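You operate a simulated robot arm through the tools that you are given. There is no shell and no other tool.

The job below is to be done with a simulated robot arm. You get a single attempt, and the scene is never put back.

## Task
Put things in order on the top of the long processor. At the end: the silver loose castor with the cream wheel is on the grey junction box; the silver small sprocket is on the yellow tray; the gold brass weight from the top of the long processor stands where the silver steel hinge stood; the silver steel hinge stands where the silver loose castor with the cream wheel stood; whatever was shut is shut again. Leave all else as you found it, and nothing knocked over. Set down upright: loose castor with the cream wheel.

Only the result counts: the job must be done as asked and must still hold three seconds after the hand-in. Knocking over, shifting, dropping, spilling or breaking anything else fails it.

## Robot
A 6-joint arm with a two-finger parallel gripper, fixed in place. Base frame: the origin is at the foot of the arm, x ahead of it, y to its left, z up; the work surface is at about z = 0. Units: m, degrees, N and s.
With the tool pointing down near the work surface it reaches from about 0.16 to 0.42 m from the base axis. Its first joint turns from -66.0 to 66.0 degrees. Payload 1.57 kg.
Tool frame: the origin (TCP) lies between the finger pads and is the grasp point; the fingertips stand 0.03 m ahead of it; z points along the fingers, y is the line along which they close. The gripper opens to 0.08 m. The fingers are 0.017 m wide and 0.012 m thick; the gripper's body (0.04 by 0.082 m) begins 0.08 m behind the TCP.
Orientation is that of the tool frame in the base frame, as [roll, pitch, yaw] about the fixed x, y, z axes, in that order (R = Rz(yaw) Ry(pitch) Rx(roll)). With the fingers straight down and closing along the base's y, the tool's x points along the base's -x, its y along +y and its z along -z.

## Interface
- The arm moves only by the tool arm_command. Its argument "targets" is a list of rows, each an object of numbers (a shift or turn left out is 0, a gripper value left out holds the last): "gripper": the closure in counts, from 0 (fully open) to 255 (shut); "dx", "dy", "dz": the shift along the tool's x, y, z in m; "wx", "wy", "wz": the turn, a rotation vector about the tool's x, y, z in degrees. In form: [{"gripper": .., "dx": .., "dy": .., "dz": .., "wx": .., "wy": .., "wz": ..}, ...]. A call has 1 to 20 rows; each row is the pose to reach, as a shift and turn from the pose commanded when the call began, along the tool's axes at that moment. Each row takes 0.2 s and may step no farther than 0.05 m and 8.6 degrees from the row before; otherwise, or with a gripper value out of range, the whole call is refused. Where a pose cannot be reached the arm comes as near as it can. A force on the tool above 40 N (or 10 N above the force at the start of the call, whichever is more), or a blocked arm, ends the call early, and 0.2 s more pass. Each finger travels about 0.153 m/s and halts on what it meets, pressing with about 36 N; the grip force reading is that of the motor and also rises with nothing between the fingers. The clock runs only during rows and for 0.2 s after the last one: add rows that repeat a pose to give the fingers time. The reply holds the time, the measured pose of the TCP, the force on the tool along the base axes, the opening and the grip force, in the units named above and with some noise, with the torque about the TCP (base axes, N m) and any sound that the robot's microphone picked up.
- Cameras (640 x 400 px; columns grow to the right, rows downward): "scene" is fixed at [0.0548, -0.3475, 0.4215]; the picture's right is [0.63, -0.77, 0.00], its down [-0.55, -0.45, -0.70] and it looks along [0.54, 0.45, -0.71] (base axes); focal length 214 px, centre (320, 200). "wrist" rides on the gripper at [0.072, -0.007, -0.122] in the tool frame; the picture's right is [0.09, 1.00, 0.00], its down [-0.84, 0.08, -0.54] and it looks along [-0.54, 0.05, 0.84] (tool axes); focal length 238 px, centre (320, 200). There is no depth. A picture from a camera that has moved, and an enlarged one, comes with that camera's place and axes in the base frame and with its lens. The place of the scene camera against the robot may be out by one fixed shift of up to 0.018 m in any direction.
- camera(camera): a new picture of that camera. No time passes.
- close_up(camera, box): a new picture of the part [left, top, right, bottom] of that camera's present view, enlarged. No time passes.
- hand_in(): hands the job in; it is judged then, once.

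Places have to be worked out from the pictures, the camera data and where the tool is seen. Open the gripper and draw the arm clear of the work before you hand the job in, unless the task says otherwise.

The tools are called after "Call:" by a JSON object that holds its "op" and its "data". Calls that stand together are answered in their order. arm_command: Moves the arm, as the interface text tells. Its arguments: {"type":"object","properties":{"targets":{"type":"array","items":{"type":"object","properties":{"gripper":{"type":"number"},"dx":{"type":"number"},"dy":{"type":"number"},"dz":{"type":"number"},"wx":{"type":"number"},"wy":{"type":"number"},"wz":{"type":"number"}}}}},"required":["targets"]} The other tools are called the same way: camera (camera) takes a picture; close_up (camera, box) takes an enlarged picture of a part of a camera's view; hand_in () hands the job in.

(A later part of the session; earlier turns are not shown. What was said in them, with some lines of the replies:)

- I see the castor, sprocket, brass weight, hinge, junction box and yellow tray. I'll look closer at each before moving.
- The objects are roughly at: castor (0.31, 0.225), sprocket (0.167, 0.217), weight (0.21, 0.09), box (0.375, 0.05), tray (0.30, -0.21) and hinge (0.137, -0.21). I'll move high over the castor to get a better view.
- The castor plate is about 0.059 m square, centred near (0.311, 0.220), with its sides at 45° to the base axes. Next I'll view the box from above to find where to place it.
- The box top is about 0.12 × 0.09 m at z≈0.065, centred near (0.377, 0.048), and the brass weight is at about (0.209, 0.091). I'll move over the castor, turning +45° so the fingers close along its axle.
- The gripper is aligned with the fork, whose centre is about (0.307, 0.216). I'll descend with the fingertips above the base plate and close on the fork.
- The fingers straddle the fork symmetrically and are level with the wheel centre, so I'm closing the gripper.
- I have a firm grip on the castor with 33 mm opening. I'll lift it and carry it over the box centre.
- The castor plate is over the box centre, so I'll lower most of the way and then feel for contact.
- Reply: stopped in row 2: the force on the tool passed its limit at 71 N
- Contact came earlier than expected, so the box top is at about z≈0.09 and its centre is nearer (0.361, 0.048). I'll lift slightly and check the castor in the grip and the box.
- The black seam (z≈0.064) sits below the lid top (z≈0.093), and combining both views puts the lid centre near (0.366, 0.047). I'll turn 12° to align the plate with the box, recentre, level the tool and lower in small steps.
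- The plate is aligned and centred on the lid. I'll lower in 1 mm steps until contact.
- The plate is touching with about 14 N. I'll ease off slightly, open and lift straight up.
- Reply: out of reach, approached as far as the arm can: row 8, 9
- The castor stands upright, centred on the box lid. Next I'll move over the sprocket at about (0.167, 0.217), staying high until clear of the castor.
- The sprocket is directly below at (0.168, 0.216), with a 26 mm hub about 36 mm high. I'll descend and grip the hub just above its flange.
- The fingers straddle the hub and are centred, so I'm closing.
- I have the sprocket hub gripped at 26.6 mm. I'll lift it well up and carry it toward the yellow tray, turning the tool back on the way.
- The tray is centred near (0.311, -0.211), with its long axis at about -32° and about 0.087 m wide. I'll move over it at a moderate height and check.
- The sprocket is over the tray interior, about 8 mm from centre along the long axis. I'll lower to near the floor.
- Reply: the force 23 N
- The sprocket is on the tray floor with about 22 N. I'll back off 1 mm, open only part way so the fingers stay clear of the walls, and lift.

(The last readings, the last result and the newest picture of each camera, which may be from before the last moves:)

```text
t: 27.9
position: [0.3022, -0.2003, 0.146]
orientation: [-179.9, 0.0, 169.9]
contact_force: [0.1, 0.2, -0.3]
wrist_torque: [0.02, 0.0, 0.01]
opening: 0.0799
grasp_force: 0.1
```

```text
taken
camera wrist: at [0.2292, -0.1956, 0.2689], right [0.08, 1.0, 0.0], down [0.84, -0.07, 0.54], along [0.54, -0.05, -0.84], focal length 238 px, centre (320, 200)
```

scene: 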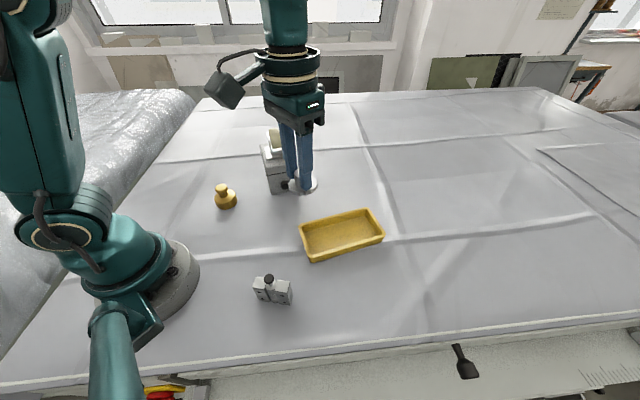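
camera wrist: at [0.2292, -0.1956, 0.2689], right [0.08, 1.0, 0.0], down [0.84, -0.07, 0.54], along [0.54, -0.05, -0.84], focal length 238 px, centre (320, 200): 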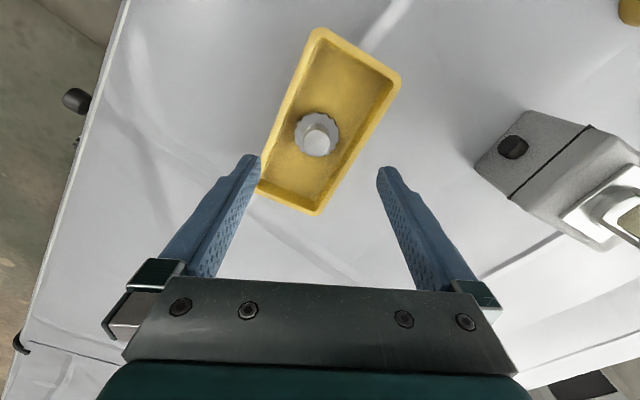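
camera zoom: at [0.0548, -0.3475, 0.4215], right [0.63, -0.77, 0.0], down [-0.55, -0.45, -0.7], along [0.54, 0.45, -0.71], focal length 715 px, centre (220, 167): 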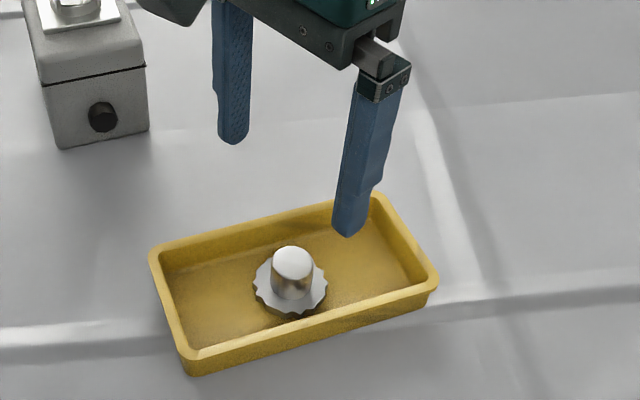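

The sprocket sits on the tray and the tray hasn't moved. Next I'll move over the hinge to survey it.

Call:
{"op": "arm_command", "data": {"targets": [{"dx": 0.01, "dz": -0.03}, {"dx": 0.04, "dy": -0.006, "dz": -0.05, "wz": 7}, {"dx": 0.075, "dy": -0.012, "dz": -0.05, "wz": 14}, {"dx": 0.11, "dy": -0.018, "dz": -0.05, "wz": 21}, {"dx": 0.135, "dy": -0.0266, "dz": -0.05, "wz": 28}, {"dx": 0.1496, "dy": -0.0266, "dz": -0.05, "wz": 35}, {"dx": 0.1496, "dy": -0.0266, "dz": -0.05, "wz": 40}, {"dx": 0.1496, "dy": -0.0266, "dz": -0.05, "wz": 40}]}}

Call:
{"op": "camera", "data": {"camera": "wrist"}}

Call:
{"op": "close_up", "data": {"camera": "wrist", "box": [230, 60, 410, 220]}}

Call:
{"op": "close_up", "data": {"camera": "scene", "box": [240, 260, 310, 315]}}

```text
t: 29.7
position: [0.1501, -0.2036, 0.1948]
orientation: [-179.9, 0.1, 129.8]
contact_force: [0.5, -0.7, 0.8]
wrist_torque: [-0.02, 0.01, 0.02]
opening: 0.0799
grasp_force: 0.1
```

```text
taken
camera wrist: at [0.0982, -0.1534, 0.3175], right [0.71, 0.71, 0.0], down [0.6, -0.59, 0.54], along [0.38, -0.38, -0.84], focal length 238 px, centre (320, 200)
```

wrist: 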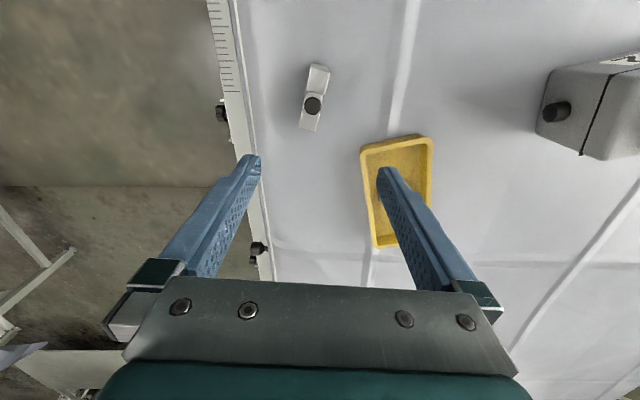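

```text
2.50 times, centred on (320, 140) of wrist
camera zoom: at [0.0982, -0.1534, 0.3175], right [0.71, 0.71, 0.0], down [0.6, -0.59, 0.54], along [0.38, -0.38, -0.84], focal length 596 px, centre (320, 350)
```

zoom: 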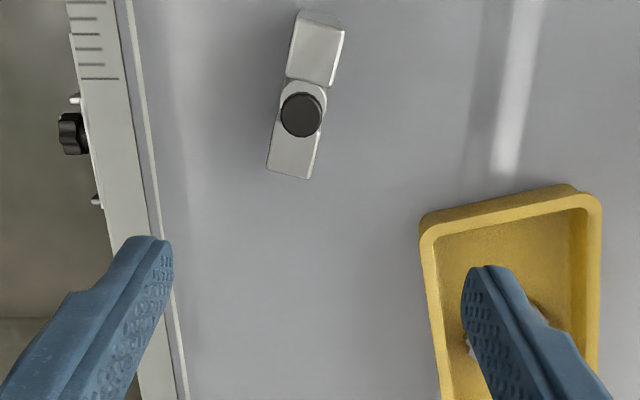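

```text
7.27 times, centred on (275, 288) of scene
camera zoom: at [0.0547, -0.3475, 0.4215], right [0.63, -0.77, 0.0], down [-0.55, -0.45, -0.7], along [0.54, 0.45, -0.71], focal length 1560 px, centre (647, -436)
```

zoom: 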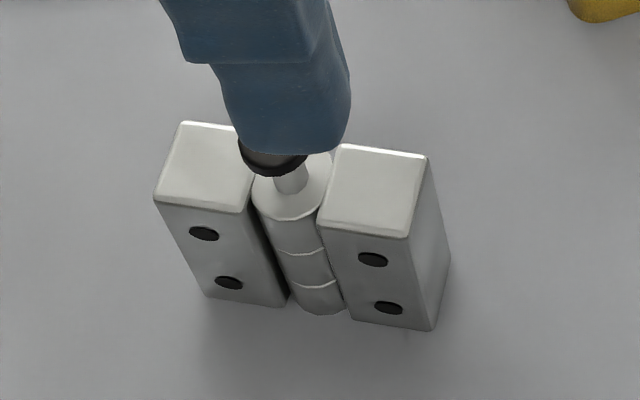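

The hinge stands at about (0.128, -0.194), with its long axis at about -58° and about 20 mm thick. I'll turn to align with it, move directly above and check again.

Call:
{"op": "arm_command", "data": {"targets": [{"dx": 0.01, "dy": -0.005, "dz": 0.02, "wz": 3.5}, {"dx": 0.0216, "dy": -0.0103, "dz": 0.045, "wz": 7.5}, {"dx": 0.0216, "dy": -0.0103, "dz": 0.065, "wz": 7.5}, {"dx": 0.0216, "dy": -0.0103, "dz": 0.065, "wz": 7.5}]}}

Call:
{"op": "camera", "data": {"camera": "wrist"}}

Call:
{"op": "close_up", "data": {"camera": "wrist", "box": [250, 80, 390, 200]}}

Call:
{"op": "close_up", "data": {"camera": "scene", "box": [230, 240, 330, 315]}}

```text
t: 30.7
position: [0.1296, -0.1939, 0.13]
orientation: [-179.9, 0.0, 122.5]
contact_force: [0.3, -0.4, 0.2]
wrist_torque: [-0.03, -0.01, 0.02]
opening: 0.08
grasp_force: 0.0
```

```text
taken
camera wrist: at [0.084, -0.1383, 0.2528], right [0.79, 0.61, 0.0], down [0.51, -0.66, 0.54], along [0.33, -0.43, -0.84], focal length 238 px, centre (320, 200)
```

wrist: 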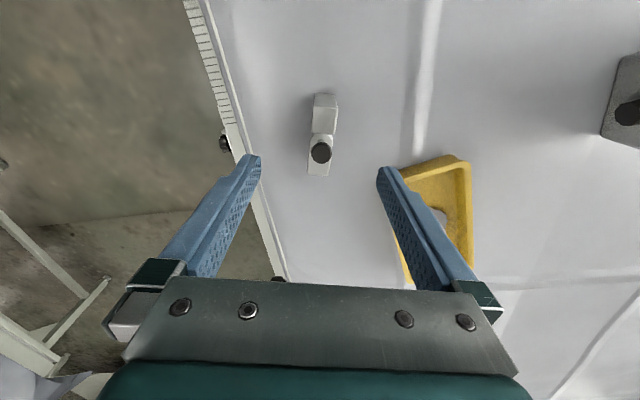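

```text
3.33 times, centred on (320, 140) of wrist
camera zoom: at [0.084, -0.1383, 0.2528], right [0.79, 0.61, 0.0], down [0.51, -0.66, 0.54], along [0.33, -0.43, -0.84], focal length 794 px, centre (320, 400)
```

zoom: 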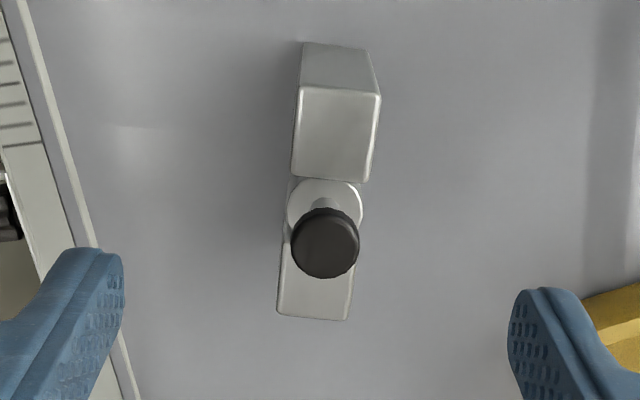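

```text
5.33 times, centred on (280, 278) of scene
camera zoom: at [0.0548, -0.3475, 0.4215], right [0.63, -0.77, 0.0], down [-0.55, -0.45, -0.7], along [0.54, 0.45, -0.71], focal length 1144 px, centre (533, -213)
```

zoom: 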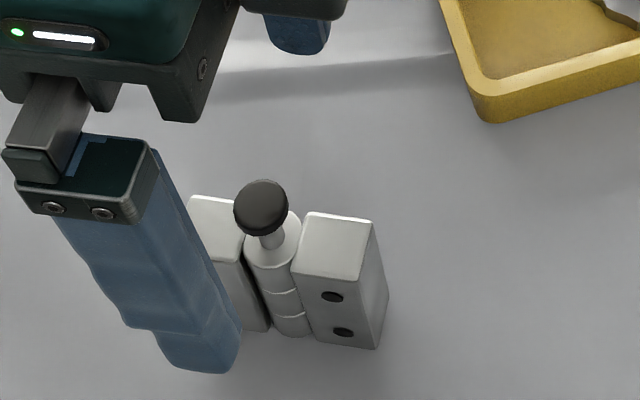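

The hinge is about 55 mm tall with its pin knob at z≈0.075, centred at (0.128, -0.193), and the tool is aligned to it. I'll descend and straddle it.

Call:
{"op": "arm_command", "data": {"targets": [{"dx": 0.0016, "dz": 0.03}, {"dx": 0.0016, "dz": 0.06}, {"dx": 0.0016, "dz": 0.087}, {"dx": 0.0016, "dz": 0.087}]}}

Call:
{"op": "camera", "data": {"camera": "wrist"}}

Call:
{"op": "close_up", "data": {"camera": "scene", "box": [230, 240, 330, 315]}}

```text
t: 31.7
position: [0.1267, -0.1919, 0.0415]
orientation: [-179.9, 0.0, 122.5]
contact_force: [0.8, 0.5, -0.5]
wrist_torque: [-0.02, 0.0, 0.01]
opening: 0.0801
grasp_force: 0.1
```

```text
taken
camera wrist: at [0.0823, -0.1361, 0.1644], right [0.79, 0.61, 0.0], down [0.51, -0.66, 0.54], along [0.33, -0.43, -0.84], focal length 238 px, centre (320, 200)
```

wrist: 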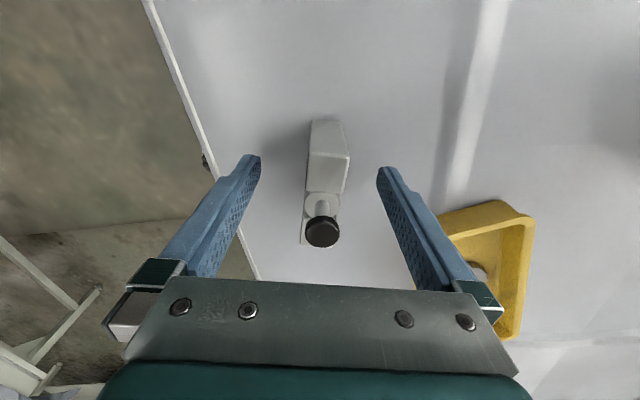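

```text
5.33 times, centred on (280, 278) of scene
camera zoom: at [0.0548, -0.3475, 0.4215], right [0.63, -0.77, 0.0], down [-0.55, -0.45, -0.7], along [0.54, 0.45, -0.71], focal length 1144 px, centre (533, -213)
```

zoom: 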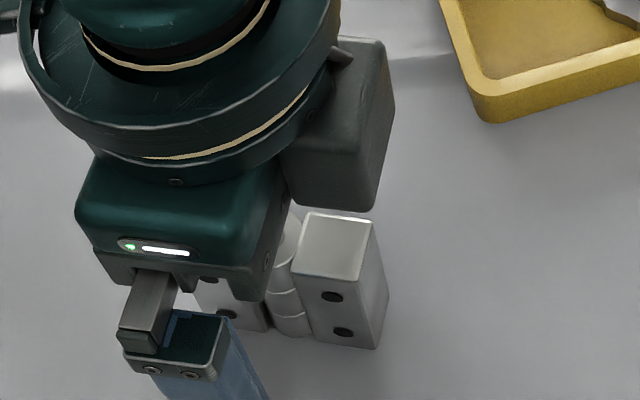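

The hinge is centred between the fingers with the barrel at pad level, so I'm closing.

Call:
{"op": "arm_command", "data": {"targets": [{"gripper": 120}, {"gripper": 255}, {"gripper": 255}, {"gripper": 255}, {"gripper": 255}]}}

Call:
{"op": "camera", "data": {"camera": "wrist"}}

Call:
{"op": "close_up", "data": {"camera": "scene", "box": [230, 240, 330, 315]}}

```text
t: 32.9
position: [0.1274, -0.1917, 0.0424]
orientation: [180.0, 0.0, 122.4]
contact_force: [-0.2, 0.2, 1.8]
wrist_torque: [-0.01, -0.04, -0.04]
opening: 0.0198
grasp_force: 33.6
```

```text
taken
camera wrist: at [0.0824, -0.1363, 0.1647], right [0.79, 0.61, 0.0], down [0.51, -0.66, 0.54], along [0.33, -0.43, -0.84], focal length 238 px, centre (320, 200)
```

wrist: 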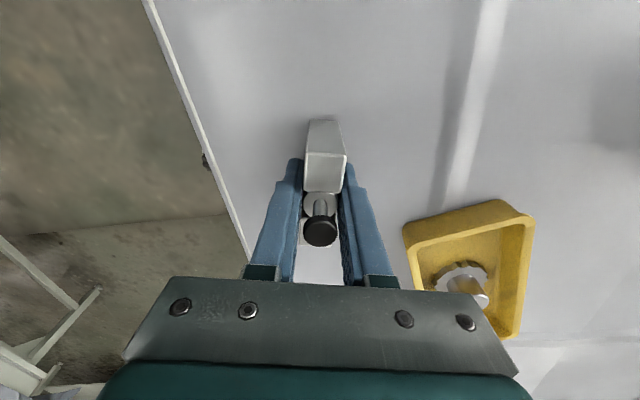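

```text
5.33 times, centred on (280, 278) of scene
camera zoom: at [0.0548, -0.3475, 0.4215], right [0.63, -0.77, 0.0], down [-0.55, -0.45, -0.7], along [0.54, 0.45, -0.71], focal length 1144 px, centre (533, -213)
```

zoom: 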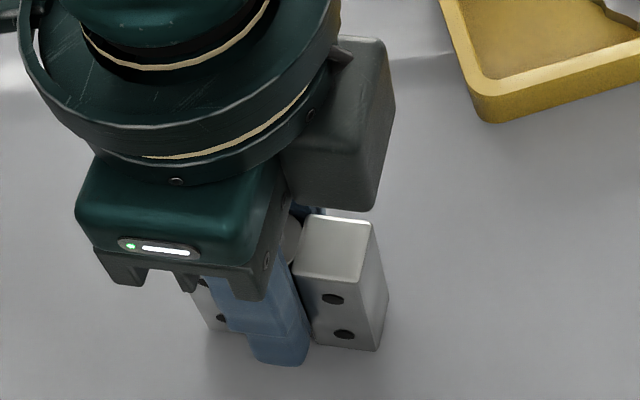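

The hinge is gripped at 19.8 mm thickness. I'll lift it and carry it to the castor's old spot at (0.311, 0.219), turning +90°, on a path clear of the box.

Call:
{"op": "arm_command", "data": {"targets": [{"dz": -0.03}, {"dz": -0.07}, {"dz": -0.11}, {"dz": -0.15}, {"dx": 0.0207, "dy": 0.0312, "dz": -0.15, "wz": -7.5}, {"dx": 0.0413, "dy": 0.0624, "dz": -0.15, "wz": -15}, {"dx": 0.062, "dy": 0.0936, "dz": -0.15, "wz": -22.5}, {"dx": 0.0826, "dy": 0.1248, "dz": -0.15, "wz": -30}, {"dx": 0.1033, "dy": 0.156, "dz": -0.15, "wz": -37.5}, {"dx": 0.124, "dy": 0.1872, "dz": -0.15, "wz": -45}, {"dx": 0.1446, "dy": 0.2183, "dz": -0.15, "wz": -52.5}, {"dx": 0.1653, "dy": 0.2495, "dz": -0.15, "wz": -60}, {"dx": 0.1859, "dy": 0.2807, "dz": -0.15, "wz": -67.5}, {"dx": 0.2066, "dy": 0.3119, "dz": -0.15, "wz": -75}, {"dx": 0.2272, "dy": 0.3431, "dz": -0.14, "wz": -82.5}, {"dx": 0.2479, "dy": 0.3743, "dz": -0.12, "wz": -90}, {"dx": 0.2479, "dy": 0.3743, "dz": -0.1, "wz": -90}, {"dx": 0.2479, "dy": 0.3743, "dz": -0.1, "wz": -90}]}}

Call:
{"op": "camera", "data": {"camera": "wrist"}}

Call:
{"op": "camera", "data": {"camera": "scene"}}

Call:
{"op": "close_up", "data": {"camera": "scene", "box": [180, 90, 320, 200]}}

```text
t: 36.7
position: [0.3115, 0.2181, 0.1402]
orientation: [180.0, -0.2, -147.6]
contact_force: [0.0, -0.2, -2.5]
wrist_torque: [0.01, 0.02, 0.01]
opening: 0.0199
grasp_force: 33.7
```

```text
taken
camera wrist: at [0.2541, 0.1736, 0.2639], right [-0.61, 0.79, 0.0], down [0.66, 0.52, 0.54], along [0.43, 0.33, -0.84], focal length 238 px, centre (320, 200)
```

wrist: 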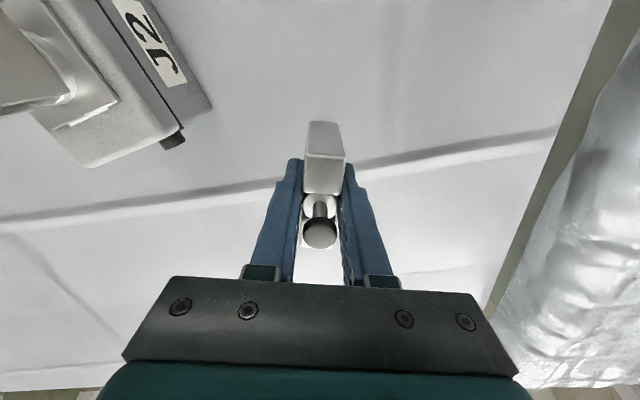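

```text
taken
```

scene: 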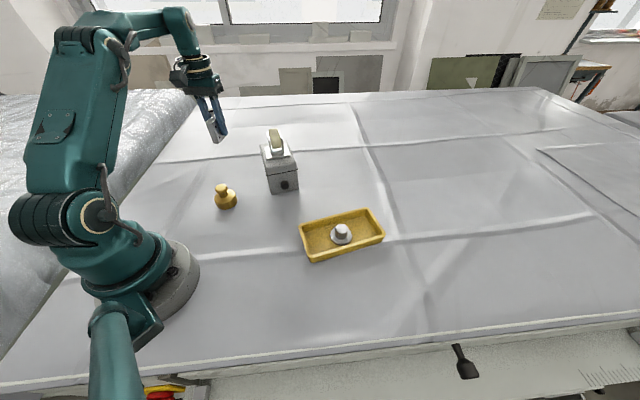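

```text
3.64 times, centred on (250, 145) of scene
camera zoom: at [0.0548, -0.3475, 0.4215], right [0.63, -0.77, 0.0], down [-0.55, -0.45, -0.7], along [0.54, 0.45, -0.71], focal length 780 px, centre (574, 400)
```

zoom: 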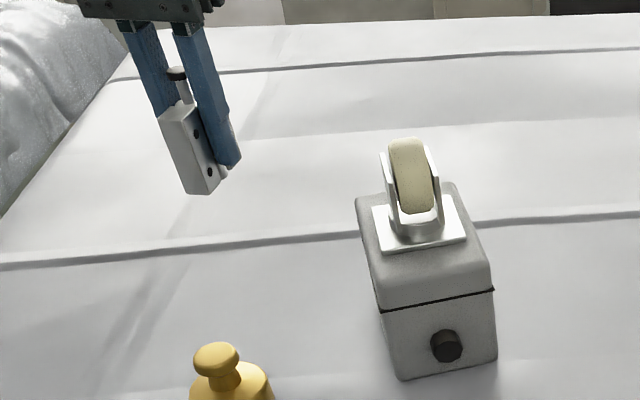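

I'm above the spot with the hinge hanging straight. I'll lower to just above the table and recheck position before touching down.

Call:
{"op": "arm_command", "data": {"targets": [{"dz": 0.03}, {"dz": 0.06}, {"dz": 0.085}, {"dz": 0.092}, {"dz": 0.092}]}}

Call:
{"op": "camera", "data": {"camera": "wrist"}}

Call:
{"op": "close_up", "data": {"camera": "scene", "box": [180, 90, 320, 200]}}

```text
t: 37.9
position: [0.3126, 0.2177, 0.0486]
orientation: [-180.0, -0.2, -147.6]
contact_force: [0.3, 0.0, -2.5]
wrist_torque: [0.0, -0.01, -0.03]
opening: 0.02
grasp_force: 33.6
```

```text
taken
camera wrist: at [0.2547, 0.1732, 0.1723], right [-0.61, 0.79, 0.0], down [0.67, 0.51, 0.54], along [0.43, 0.33, -0.84], focal length 238 px, centre (320, 200)
```

wrist: 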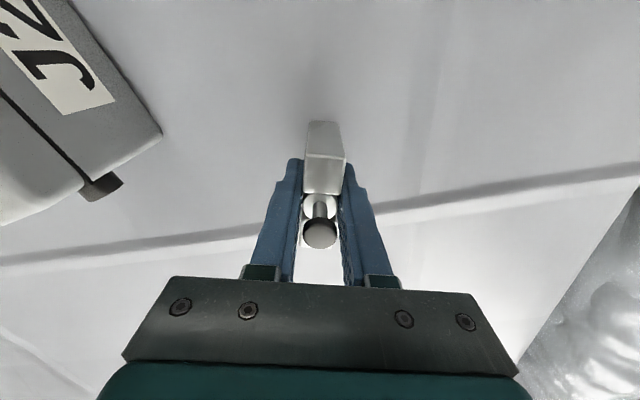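

```text
3.64 times, centred on (250, 145) of scene
camera zoom: at [0.0548, -0.3475, 0.4215], right [0.63, -0.77, 0.0], down [-0.55, -0.45, -0.7], along [0.54, 0.45, -0.71], focal length 780 px, centre (574, 400)
```

zoom: 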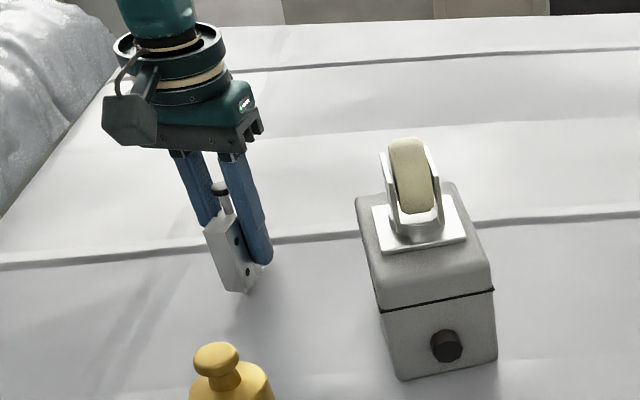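

The hinge is about 7 mm above the table and within 2 mm of the target. I'll adjust and lower in small steps until it touches.

Call:
{"op": "arm_command", "data": {"targets": [{"dx": 0.0013, "dy": 0.0015, "dz": 0.003}, {"dx": 0.0013, "dy": 0.0015, "dz": 0.0055}, {"dx": 0.0013, "dy": 0.0015, "dz": 0.0065}, {"dx": 0.0013, "dy": 0.0015, "dz": 0.0072}, {"dx": 0.0013, "dy": 0.0015, "dz": 0.0072}]}}

Call:
{"op": "close_up", "data": {"camera": "scene", "box": [180, 110, 280, 200]}}

```text
t: 39.1
position: [0.3083, 0.2167, 0.0432]
orientation: [180.0, 0.0, -147.6]
contact_force: [0.2, -0.8, -2.6]
wrist_torque: [-0.02, 0.01, 0.0]
opening: 0.0199
grasp_force: 34.1
```

```text
4.44 times, centred on (230, 155) of scene
camera zoom: at [0.0548, -0.3475, 0.4215], right [0.63, -0.77, 0.0], down [-0.55, -0.45, -0.7], along [0.54, 0.45, -0.71], focal length 953 px, centre (720, 400)
```

zoom: 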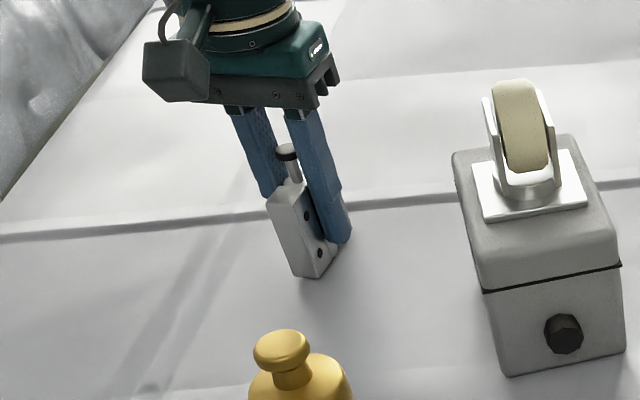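

It isn't touching yet, as the force still reads the hinge's weight. I'll check the pose by wrist camera and continue lower in fine steps.

Call:
{"op": "arm_command", "data": {"targets": [{"dz": 0.0005}, {"dz": 0.001}, {"dz": 0.0015}, {"dz": 0.0015}]}}

Call:
{"op": "camera", "data": {"camera": "wrist"}}

```text
t: 40.1
position: [0.3095, 0.2184, 0.0426]
orientation: [180.0, -0.1, -147.6]
contact_force: [0.4, 0.0, -2.3]
wrist_torque: [0.02, 0.03, -0.03]
opening: 0.0201
grasp_force: 33.6
```

```text
taken
camera wrist: at [0.2518, 0.1732, 0.165], right [-0.61, 0.79, 0.0], down [0.67, 0.51, 0.54], along [0.43, 0.33, -0.84], focal length 238 px, centre (320, 200)
```

wrist: 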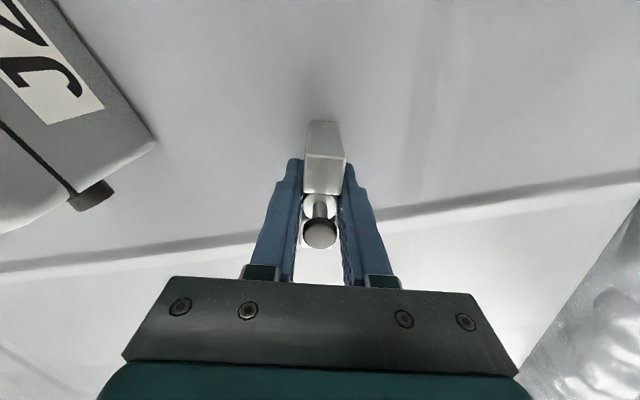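

Call:
{"op": "arm_command", "data": {"targets": [{"dz": 0.0005}, {"dz": 0.001}, {"dz": 0.0015}, {"dz": 0.0015}]}}

```text
t: 41.1
position: [0.3099, 0.2176, 0.0402]
orientation: [180.0, 0.0, -147.7]
contact_force: [-5.9, 3.5, 21.3]
wrist_torque: [0.15, 0.13, 0.08]
opening: 0.0202
grasp_force: 34.0
```

The hinge is on the table with about 21 N. I'll ease off, open slowly and lift straight up.

Call:
{"op": "arm_command", "data": {"targets": [{"dz": -0.0008}, {"dz": -0.0008, "gripper": 200}, {"dz": -0.0008, "gripper": 150}, {"dz": -0.0008, "gripper": 60}, {"dz": -0.0008, "gripper": 0}, {"dz": -0.0008, "gripper": 0}, {"dz": -0.02}, {"dz": -0.05}, {"dz": -0.09}, {"dz": -0.12}, {"dz": -0.12}]}}

Call:
{"op": "close_up", "data": {"camera": "scene", "box": [180, 110, 280, 200]}}

Call:
{"op": "camera", "data": {"camera": "wrist"}}

```text
t: 43.5
position: [0.3093, 0.2215, 0.1614]
orientation: [-179.9, -0.1, -147.7]
contact_force: [0.0, -0.6, 0.4]
wrist_torque: [-0.02, -0.01, -0.02]
opening: 0.0799
grasp_force: 0.0
```

```text
4.44 times, centred on (230, 155) of scene
camera zoom: at [0.0548, -0.3475, 0.4215], right [0.63, -0.77, 0.0], down [-0.55, -0.45, -0.7], along [0.54, 0.45, -0.71], focal length 953 px, centre (720, 400)
```

zoom: 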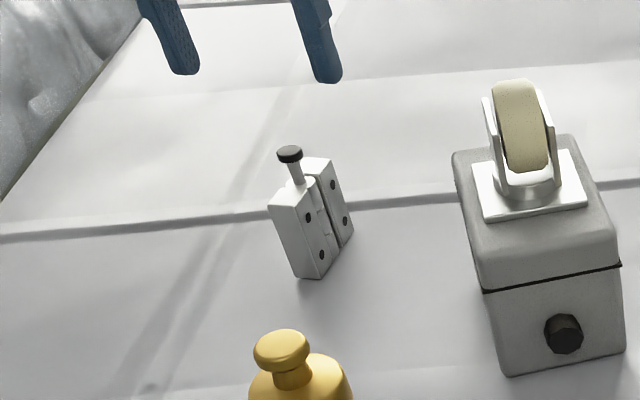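

```text
taken
camera wrist: at [0.2526, 0.1753, 0.2855], right [-0.61, 0.79, 0.0], down [0.67, 0.51, 0.54], along [0.43, 0.33, -0.84], focal length 238 px, centre (320, 200)
```

wrist: 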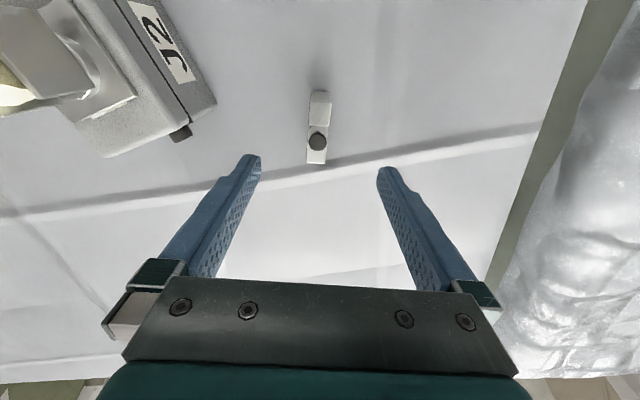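

The hinge stands upright on the castor's old spot. Next I'll go over the brass weight at about (0.209, 0.091).

Call:
{"op": "arm_command", "data": {"targets": [{"dx": 0.035, "dy": -0.013}, {"dx": 0.07, "dy": -0.026}, {"dx": 0.11, "dy": -0.04}, {"dx": 0.14, "dy": -0.052}, {"dx": 0.1549, "dy": -0.057}, {"dx": 0.1549, "dy": -0.057}]}}

Call:
{"op": "camera", "data": {"camera": "wrist"}}

Call:
{"op": "close_up", "data": {"camera": "wrist", "box": [240, 60, 400, 220]}}

Call:
{"op": "close_up", "data": {"camera": "scene", "box": [190, 170, 260, 220]}}

```text
t: 44.9
position: [0.21, 0.0876, 0.1615]
orientation: [-180.0, -0.1, -147.6]
contact_force: [-0.2, -0.5, -0.5]
wrist_torque: [0.01, -0.04, 0.01]
opening: 0.0803
grasp_force: 0.1
```

```text
taken
camera wrist: at [0.1525, 0.0415, 0.2846], right [-0.61, 0.79, 0.0], down [0.67, 0.51, 0.54], along [0.43, 0.33, -0.84], focal length 238 px, centre (320, 200)
```

wrist: 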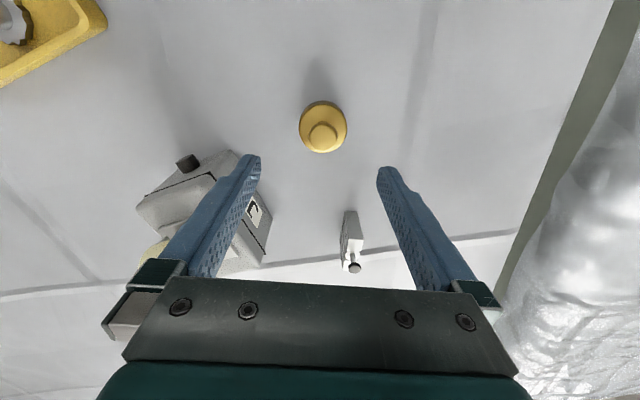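

```text
2.50 times, centred on (320, 140) of wrist
camera zoom: at [0.1525, 0.0415, 0.2846], right [-0.61, 0.79, 0.0], down [0.67, 0.51, 0.54], along [0.43, 0.33, -0.84], focal length 596 px, centre (320, 350)
```

zoom: 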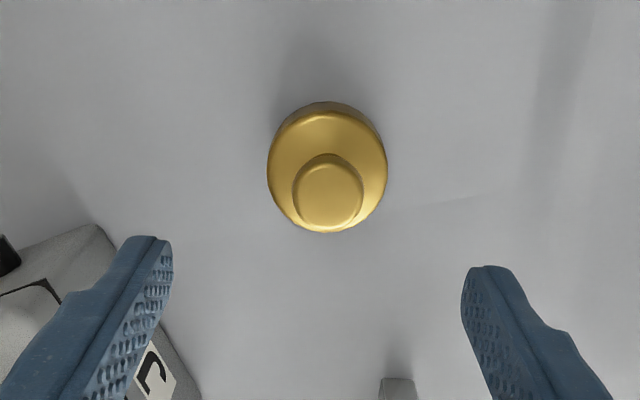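

```text
8.00 times, centred on (225, 195) of scene
camera zoom: at [0.0547, -0.3475, 0.4215], right [0.63, -0.77, 0.0], down [-0.55, -0.45, -0.7], along [0.54, 0.45, -0.71], focal length 1716 px, centre (1080, 240)
```

zoom: 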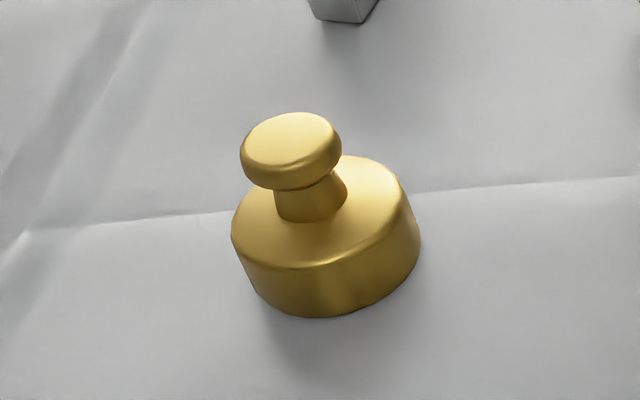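

The weight's body is about 54 mm across, centred near (0.211, 0.091). I'll descend and grip its body low.

Call:
{"op": "arm_command", "data": {"targets": [{"dx": -0.0039, "dy": 0.0034, "dz": 0.04}, {"dx": -0.0039, "dy": 0.0034, "dz": 0.08}, {"dx": -0.0039, "dy": 0.0034, "dz": 0.11}, {"dx": -0.0039, "dy": 0.0034, "dz": 0.123}, {"dx": -0.0039, "dy": 0.0034, "dz": 0.123}]}}

Call:
{"op": "camera", "data": {"camera": "wrist"}}

Call:
{"op": "close_up", "data": {"camera": "scene", "box": [180, 150, 280, 220]}}

```text
t: 46.1
position: [0.212, 0.0925, 0.038]
orientation: [180.0, 0.0, -147.6]
contact_force: [-0.2, -0.3, 0.4]
wrist_torque: [-0.01, 0.01, -0.05]
opening: 0.0801
grasp_force: 0.0
```

```text
taken
camera wrist: at [0.1539, 0.0464, 0.1607], right [-0.61, 0.79, 0.0], down [0.67, 0.51, 0.54], along [0.43, 0.33, -0.84], focal length 238 px, centre (320, 200)
```

wrist: 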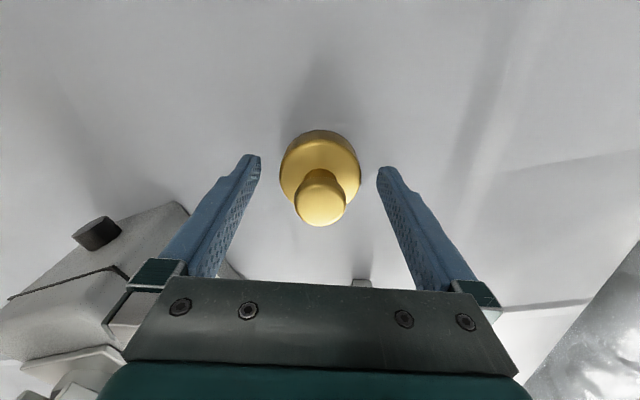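

```text
5.71 times, centred on (230, 185) of scene
camera zoom: at [0.0548, -0.3475, 0.4215], right [0.63, -0.77, 0.0], down [-0.55, -0.45, -0.7], along [0.54, 0.45, -0.71], focal length 1226 px, centre (834, 286)
```

zoom: 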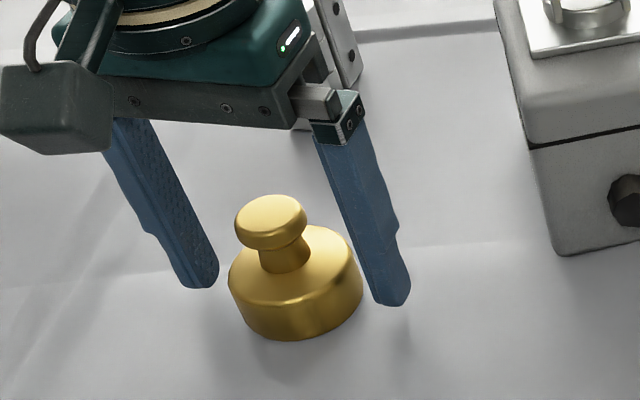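

The weight is centred between the fingers, so I'm closing.

Call:
{"op": "arm_command", "data": {"targets": [{"dx": -0.0015, "gripper": 60}, {"dx": -0.0015, "gripper": 160}, {"dx": -0.0015, "gripper": 255}, {"dx": -0.0015, "gripper": 255}, {"dx": -0.0015, "gripper": 255}]}}

Call:
{"op": "camera", "data": {"camera": "wrist"}}

Call:
{"op": "close_up", "data": {"camera": "scene", "box": [180, 150, 280, 220]}}

```text
t: 47.3
position: [0.2118, 0.0926, 0.0374]
orientation: [-180.0, 0.0, -147.6]
contact_force: [2.0, -1.7, 0.1]
wrist_torque: [0.02, -0.07, -0.02]
opening: 0.0528
grasp_force: 36.6
```

```text
taken
camera wrist: at [0.1551, 0.0473, 0.1609], right [-0.61, 0.79, 0.0], down [0.67, 0.51, 0.54], along [0.43, 0.33, -0.84], focal length 238 px, centre (320, 200)
```

wrist: 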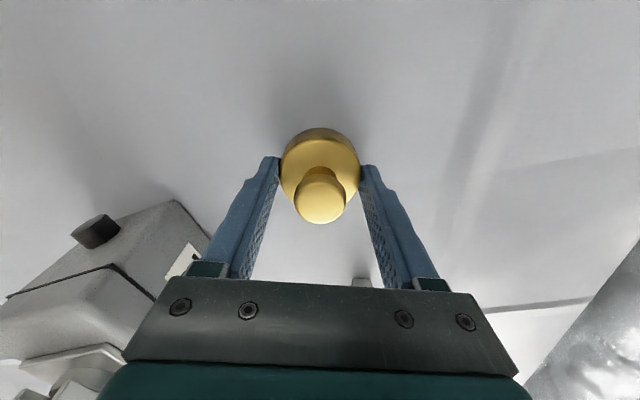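

```text
5.71 times, centred on (230, 185) of scene
camera zoom: at [0.0548, -0.3475, 0.4215], right [0.63, -0.77, 0.0], down [-0.55, -0.45, -0.7], along [0.54, 0.45, -0.71], focal length 1226 px, centre (834, 286)
```

zoom: 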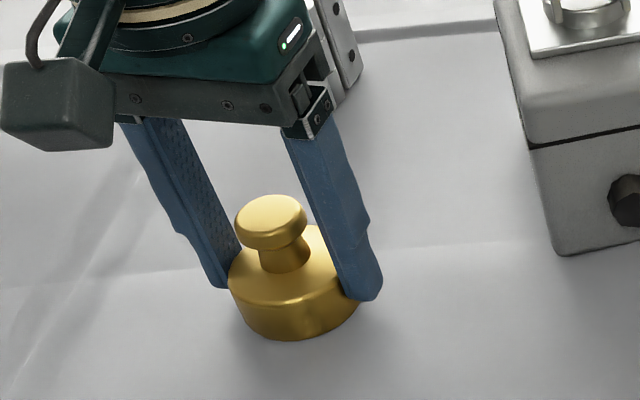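

The weight is gripped at 52.8 mm. I'll lift it and carry it to the hinge's old spot at (0.128, -0.193), turning back 90° on an outward-bowed path.

Call:
{"op": "arm_command", "data": {"targets": [{"dz": -0.02}, {"dz": -0.06}, {"dz": -0.1}, {"dx": 0.0099, "dy": -0.0218, "dz": -0.11, "wz": 7.5}, {"dx": 0.0204, "dy": -0.0433, "dz": -0.11, "wz": 15}, {"dx": 0.032, "dy": -0.0641, "dz": -0.11, "wz": 22.5}, {"dx": 0.0454, "dy": -0.0837, "dz": -0.11, "wz": 30}, {"dx": 0.0606, "dy": -0.1022, "dz": -0.11, "wz": 37.5}, {"dx": 0.078, "dy": -0.1191, "dz": -0.11, "wz": 45}, {"dx": 0.0979, "dy": -0.1347, "dz": -0.11, "wz": 52.5}, {"dx": 0.1199, "dy": -0.1488, "dz": -0.11, "wz": 60}, {"dx": 0.1439, "dy": -0.1618, "dz": -0.11, "wz": 67.5}, {"dx": 0.1695, "dy": -0.1736, "dz": -0.11, "wz": 75}, {"dx": 0.1963, "dy": -0.1847, "dz": -0.11, "wz": 82.5}, {"dx": 0.2237, "dy": -0.1955, "dz": -0.1, "wz": 90}, {"dx": 0.2237, "dy": -0.1955, "dz": -0.08, "wz": 90}, {"dx": 0.2237, "dy": -0.1955, "dz": -0.08, "wz": 90}]}}

Call:
{"op": "camera", "data": {"camera": "wrist"}}

Call:
{"op": "camera", "data": {"camera": "scene"}}

```text
t: 50.9
position: [0.1263, -0.1929, 0.118]
orientation: [-179.9, 0.0, 122.4]
contact_force: [-1.4, 0.7, -4.9]
wrist_torque: [0.02, 0.01, 0.02]
opening: 0.0526
grasp_force: 36.1
```

```text
taken
camera wrist: at [0.082, -0.1372, 0.241], right [0.79, 0.61, 0.0], down [0.51, -0.66, 0.54], along [0.33, -0.43, -0.84], focal length 238 px, centre (320, 200)
```

wrist: 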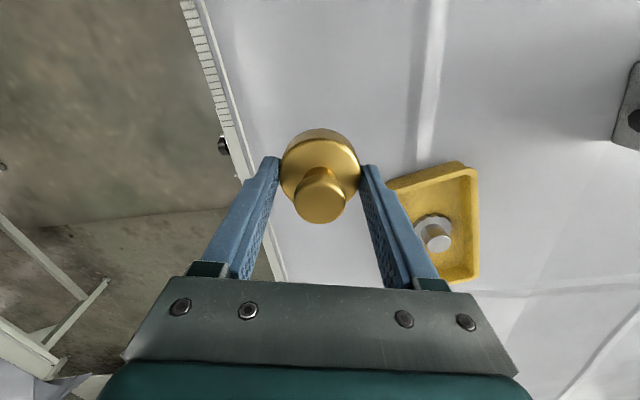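

```text
taken
```

scene: 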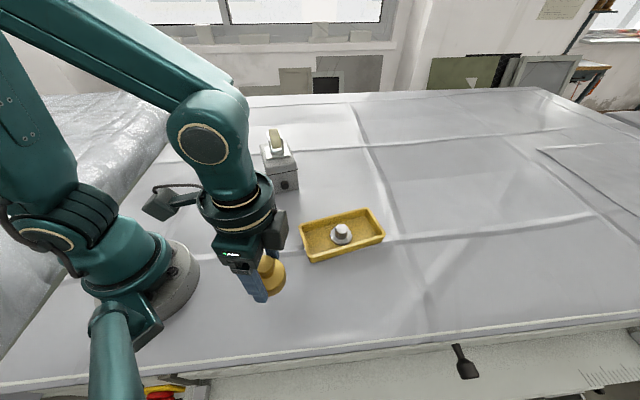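

The weight hangs straight, about 2 mm from the target. I'll lower to about 5 mm above the table and check.

Call:
{"op": "arm_command", "data": {"targets": [{"dy": 0.0018, "dz": 0.03}, {"dy": 0.0018, "dz": 0.06}, {"dy": 0.0018, "dz": 0.073}, {"dy": 0.0018, "dz": 0.075}, {"dy": 0.0018, "dz": 0.075}]}}

Call:
{"op": "camera", "data": {"camera": "wrist"}}

Call:
{"op": "close_up", "data": {"camera": "scene", "box": [230, 240, 330, 315]}}

```text
t: 52.1
position: [0.129, -0.1919, 0.0452]
orientation: [-179.9, 0.0, 122.4]
contact_force: [0.4, -0.8, -3.9]
wrist_torque: [0.03, 0.06, 0.01]
opening: 0.0526
grasp_force: 36.4
```

```text
taken
camera wrist: at [0.0853, -0.1348, 0.1679], right [0.79, 0.61, 0.0], down [0.51, -0.66, 0.54], along [0.33, -0.43, -0.84], focal length 238 px, centre (320, 200)
```

wrist: 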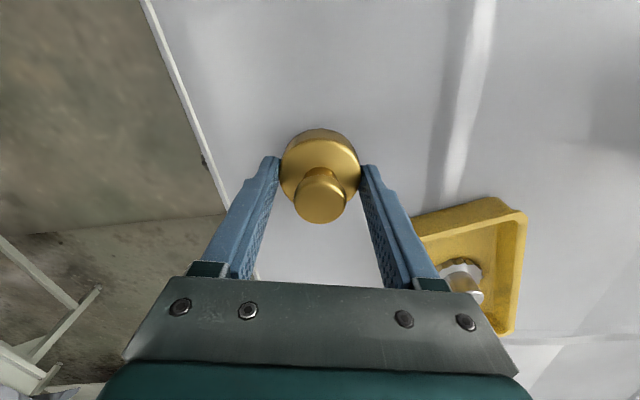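

```text
5.33 times, centred on (280, 278) of scene
camera zoom: at [0.0548, -0.3475, 0.4215], right [0.63, -0.77, 0.0], down [-0.55, -0.45, -0.7], along [0.54, 0.45, -0.71], focal length 1144 px, centre (533, -213)
```

zoom: 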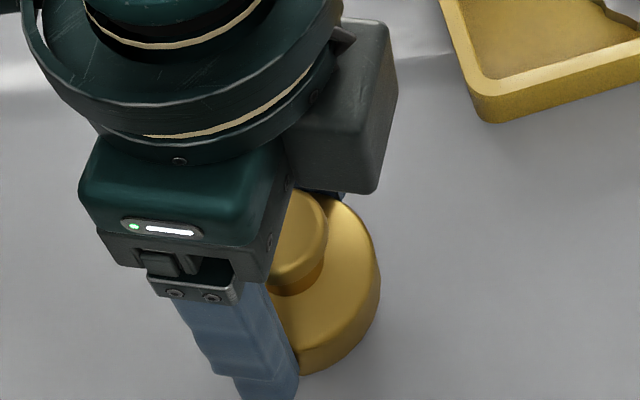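

The pose drifted about 2.5 mm sideways, so I'll correct that and lower in fine steps to contact.

Call:
{"op": "arm_command", "data": {"targets": [{"dy": -0.0026, "dz": 0.002}, {"dy": -0.0026, "dz": 0.004}, {"dy": -0.0026, "dz": 0.005}, {"dy": -0.0026, "dz": 0.006}, {"dy": -0.0026, "dz": 0.006}]}}

Call:
{"op": "camera", "data": {"camera": "wrist"}}

```text
t: 53.3
position: [0.1268, -0.1934, 0.0382]
orientation: [-179.9, 0.1, 122.5]
contact_force: [-0.8, 1.1, 4.8]
wrist_torque: [0.26, 0.09, -0.01]
opening: 0.0527
grasp_force: 36.7
```

```text
taken
camera wrist: at [0.0823, -0.1365, 0.161], right [0.79, 0.61, 0.0], down [0.51, -0.66, 0.54], along [0.33, -0.43, -0.84], focal length 238 px, centre (320, 200)
```

wrist: 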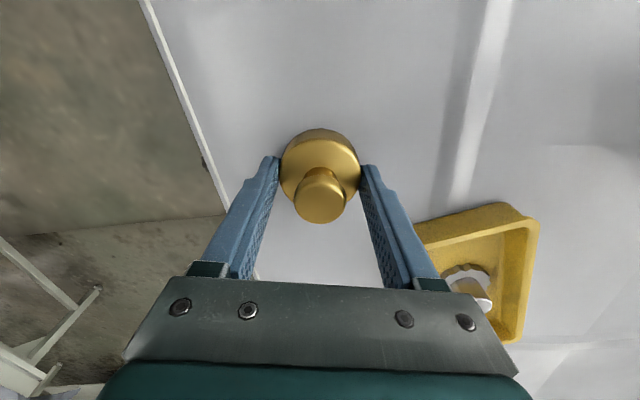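

The weight rests on the table at (0.127, -0.193). I'll open and lift away.

Call:
{"op": "arm_command", "data": {"targets": [{"gripper": 90}, {"gripper": 60}, {"gripper": 0}, {"gripper": 0}, {"dz": -0.02}, {"dz": -0.06}, {"dz": -0.1}, {"dz": -0.14}, {"dz": -0.14}]}}

Call:
{"op": "camera", "data": {"camera": "scene"}}

Call:
{"op": "camera", "data": {"camera": "wrist"}}

```text
t: 55.3
position: [0.1253, -0.1927, 0.1816]
orientation: [-179.9, 0.1, 122.4]
contact_force: [0.1, 0.0, 0.5]
wrist_torque: [-0.03, 0.03, 0.01]
opening: 0.0797
grasp_force: 0.0
```

```text
taken
```

scene: 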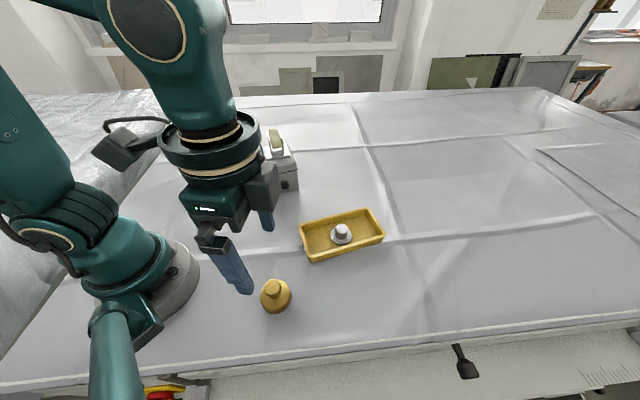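

```text
taken
camera wrist: at [0.0815, -0.136, 0.3043], right [0.79, 0.61, 0.0], down [0.51, -0.66, 0.54], along [0.33, -0.43, -0.84], focal length 238 px, centre (320, 200)
```

wrist: 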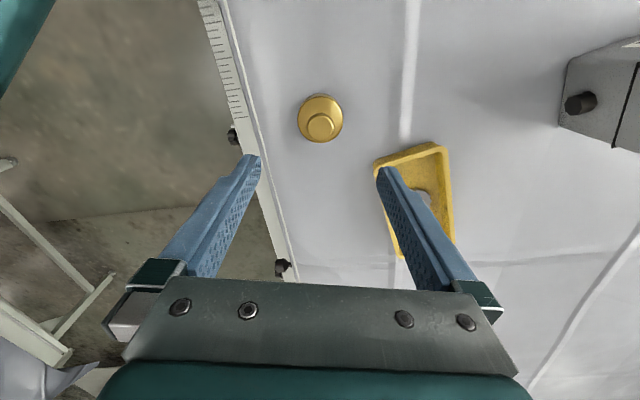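

The weight stands upright on the hinge's old spot. I'll draw the arm back to its starting pose and check the whole scene.

Call:
{"op": "arm_command", "data": {"targets": [{"dz": -0.03}, {"dx": 0.0154, "dy": 0.0252, "dz": -0.05, "wz": -7.2}, {"dx": 0.0308, "dy": 0.0503, "dz": -0.07, "wz": -14.4}, {"dx": 0.0462, "dy": 0.0755, "dz": -0.07, "wz": -21.6}, {"dx": 0.0616, "dy": 0.1007, "dz": -0.07, "wz": -28.8}, {"dx": 0.077, "dy": 0.1259, "dz": -0.07, "wz": -36}, {"dx": 0.0924, "dy": 0.151, "dz": -0.07, "wz": -43.2}, {"dx": 0.1078, "dy": 0.1762, "dz": -0.07, "wz": -50.4}, {"dx": 0.1232, "dy": 0.2014, "dz": -0.07, "wz": -57.6}, {"dx": 0.1232, "dy": 0.2014, "dz": -0.07, "wz": -57.6}]}}

Call:
{"op": "camera", "data": {"camera": "scene"}}

Call:
{"op": "camera", "data": {"camera": "wrist"}}

Call:
{"op": "close_up", "data": {"camera": "scene", "box": [200, 110, 320, 210]}}

Call:
{"op": "close_up", "data": {"camera": "scene", "box": [230, 190, 390, 310]}}

```text
t: 57.5
position: [0.2274, 0.0197, 0.2484]
orientation: [-179.9, 0.0, -179.9]
contact_force: [0.5, -0.2, 0.0]
wrist_torque: [0.04, 0.05, 0.01]
opening: 0.08
grasp_force: 0.0
```

```text
taken
```

scene: 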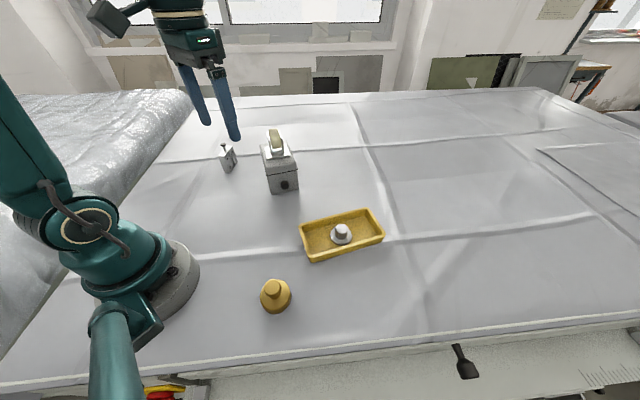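

```text
taken
camera wrist: at [0.1557, 0.0116, 0.3714], right [-0.09, 1.0, 0.0], down [0.84, 0.08, 0.54], along [0.54, 0.05, -0.84], focal length 238 px, centre (320, 200)
```

wrist: 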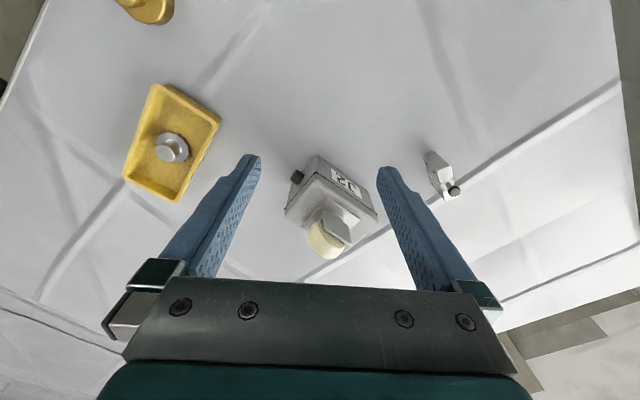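

```text
4.00 times, centred on (260, 160) of scene
camera zoom: at [0.0548, -0.3475, 0.4215], right [0.63, -0.77, 0.0], down [-0.55, -0.45, -0.7], along [0.54, 0.45, -0.71], focal length 858 px, centre (560, 360)
```

zoom: 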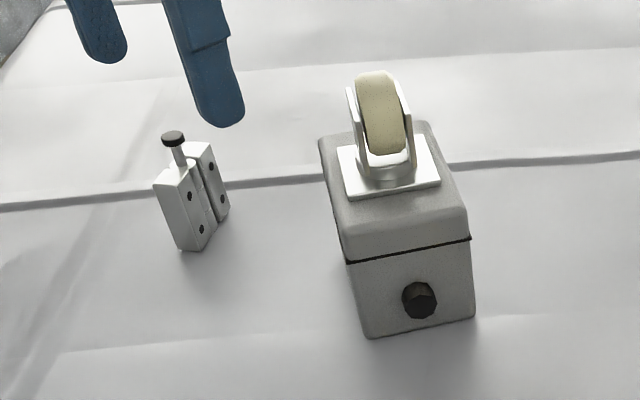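

```text
3.33 times, centred on (310, 250) of scene
camera zoom: at [0.0548, -0.3475, 0.4215], right [0.63, -0.77, 0.0], down [-0.55, -0.45, -0.7], along [0.54, 0.45, -0.71], focal length 715 px, centre (353, 33)
```

zoom: 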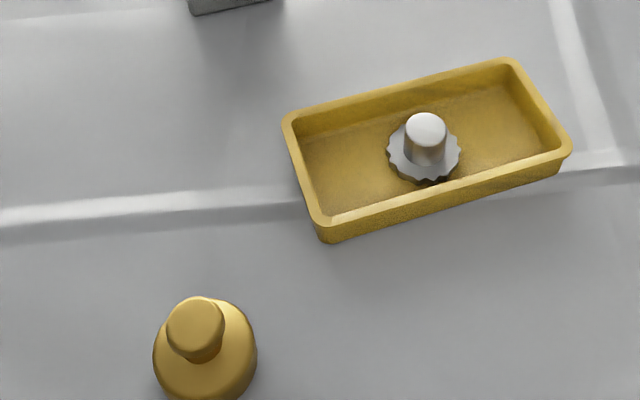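

All four objects are in place and upright, the box lid is shut, and the tray and box haven't moved. The arm is clear with the gripper open, so I'm handing in.

Call:
{"op": "hand_in", "data": {}}

```text
The job is handed in.
```

I finished the job and handed it in. In the last pictures everything was where you asked and standing upright:

- **Castor:** it stands upright, plate down, near the centre of the grey junction box lid.
- **Sprocket:** it sits on the floor of the yellow tray, slightly off centre.
- **Hinge:** it stands within about 1 mm of where the castor stood. It is turned 90° from how it stood before, since you gave no direction for it.
- **Brass weight:** it stands within about 1 mm of where the hinge stood.

I never opened the box, so it is still shut. The box and tray have not visibly moved, and nothing was knocked over. The gripper is open and the arm is back near its starting pose.

On the first try at lowering the castor, the box was taller than I had judged and the plate met the lid at 71 N. The arm stopped itself. I lifted, recentred and set the castor down again at about 14 N. I saw no damage or shift from it.
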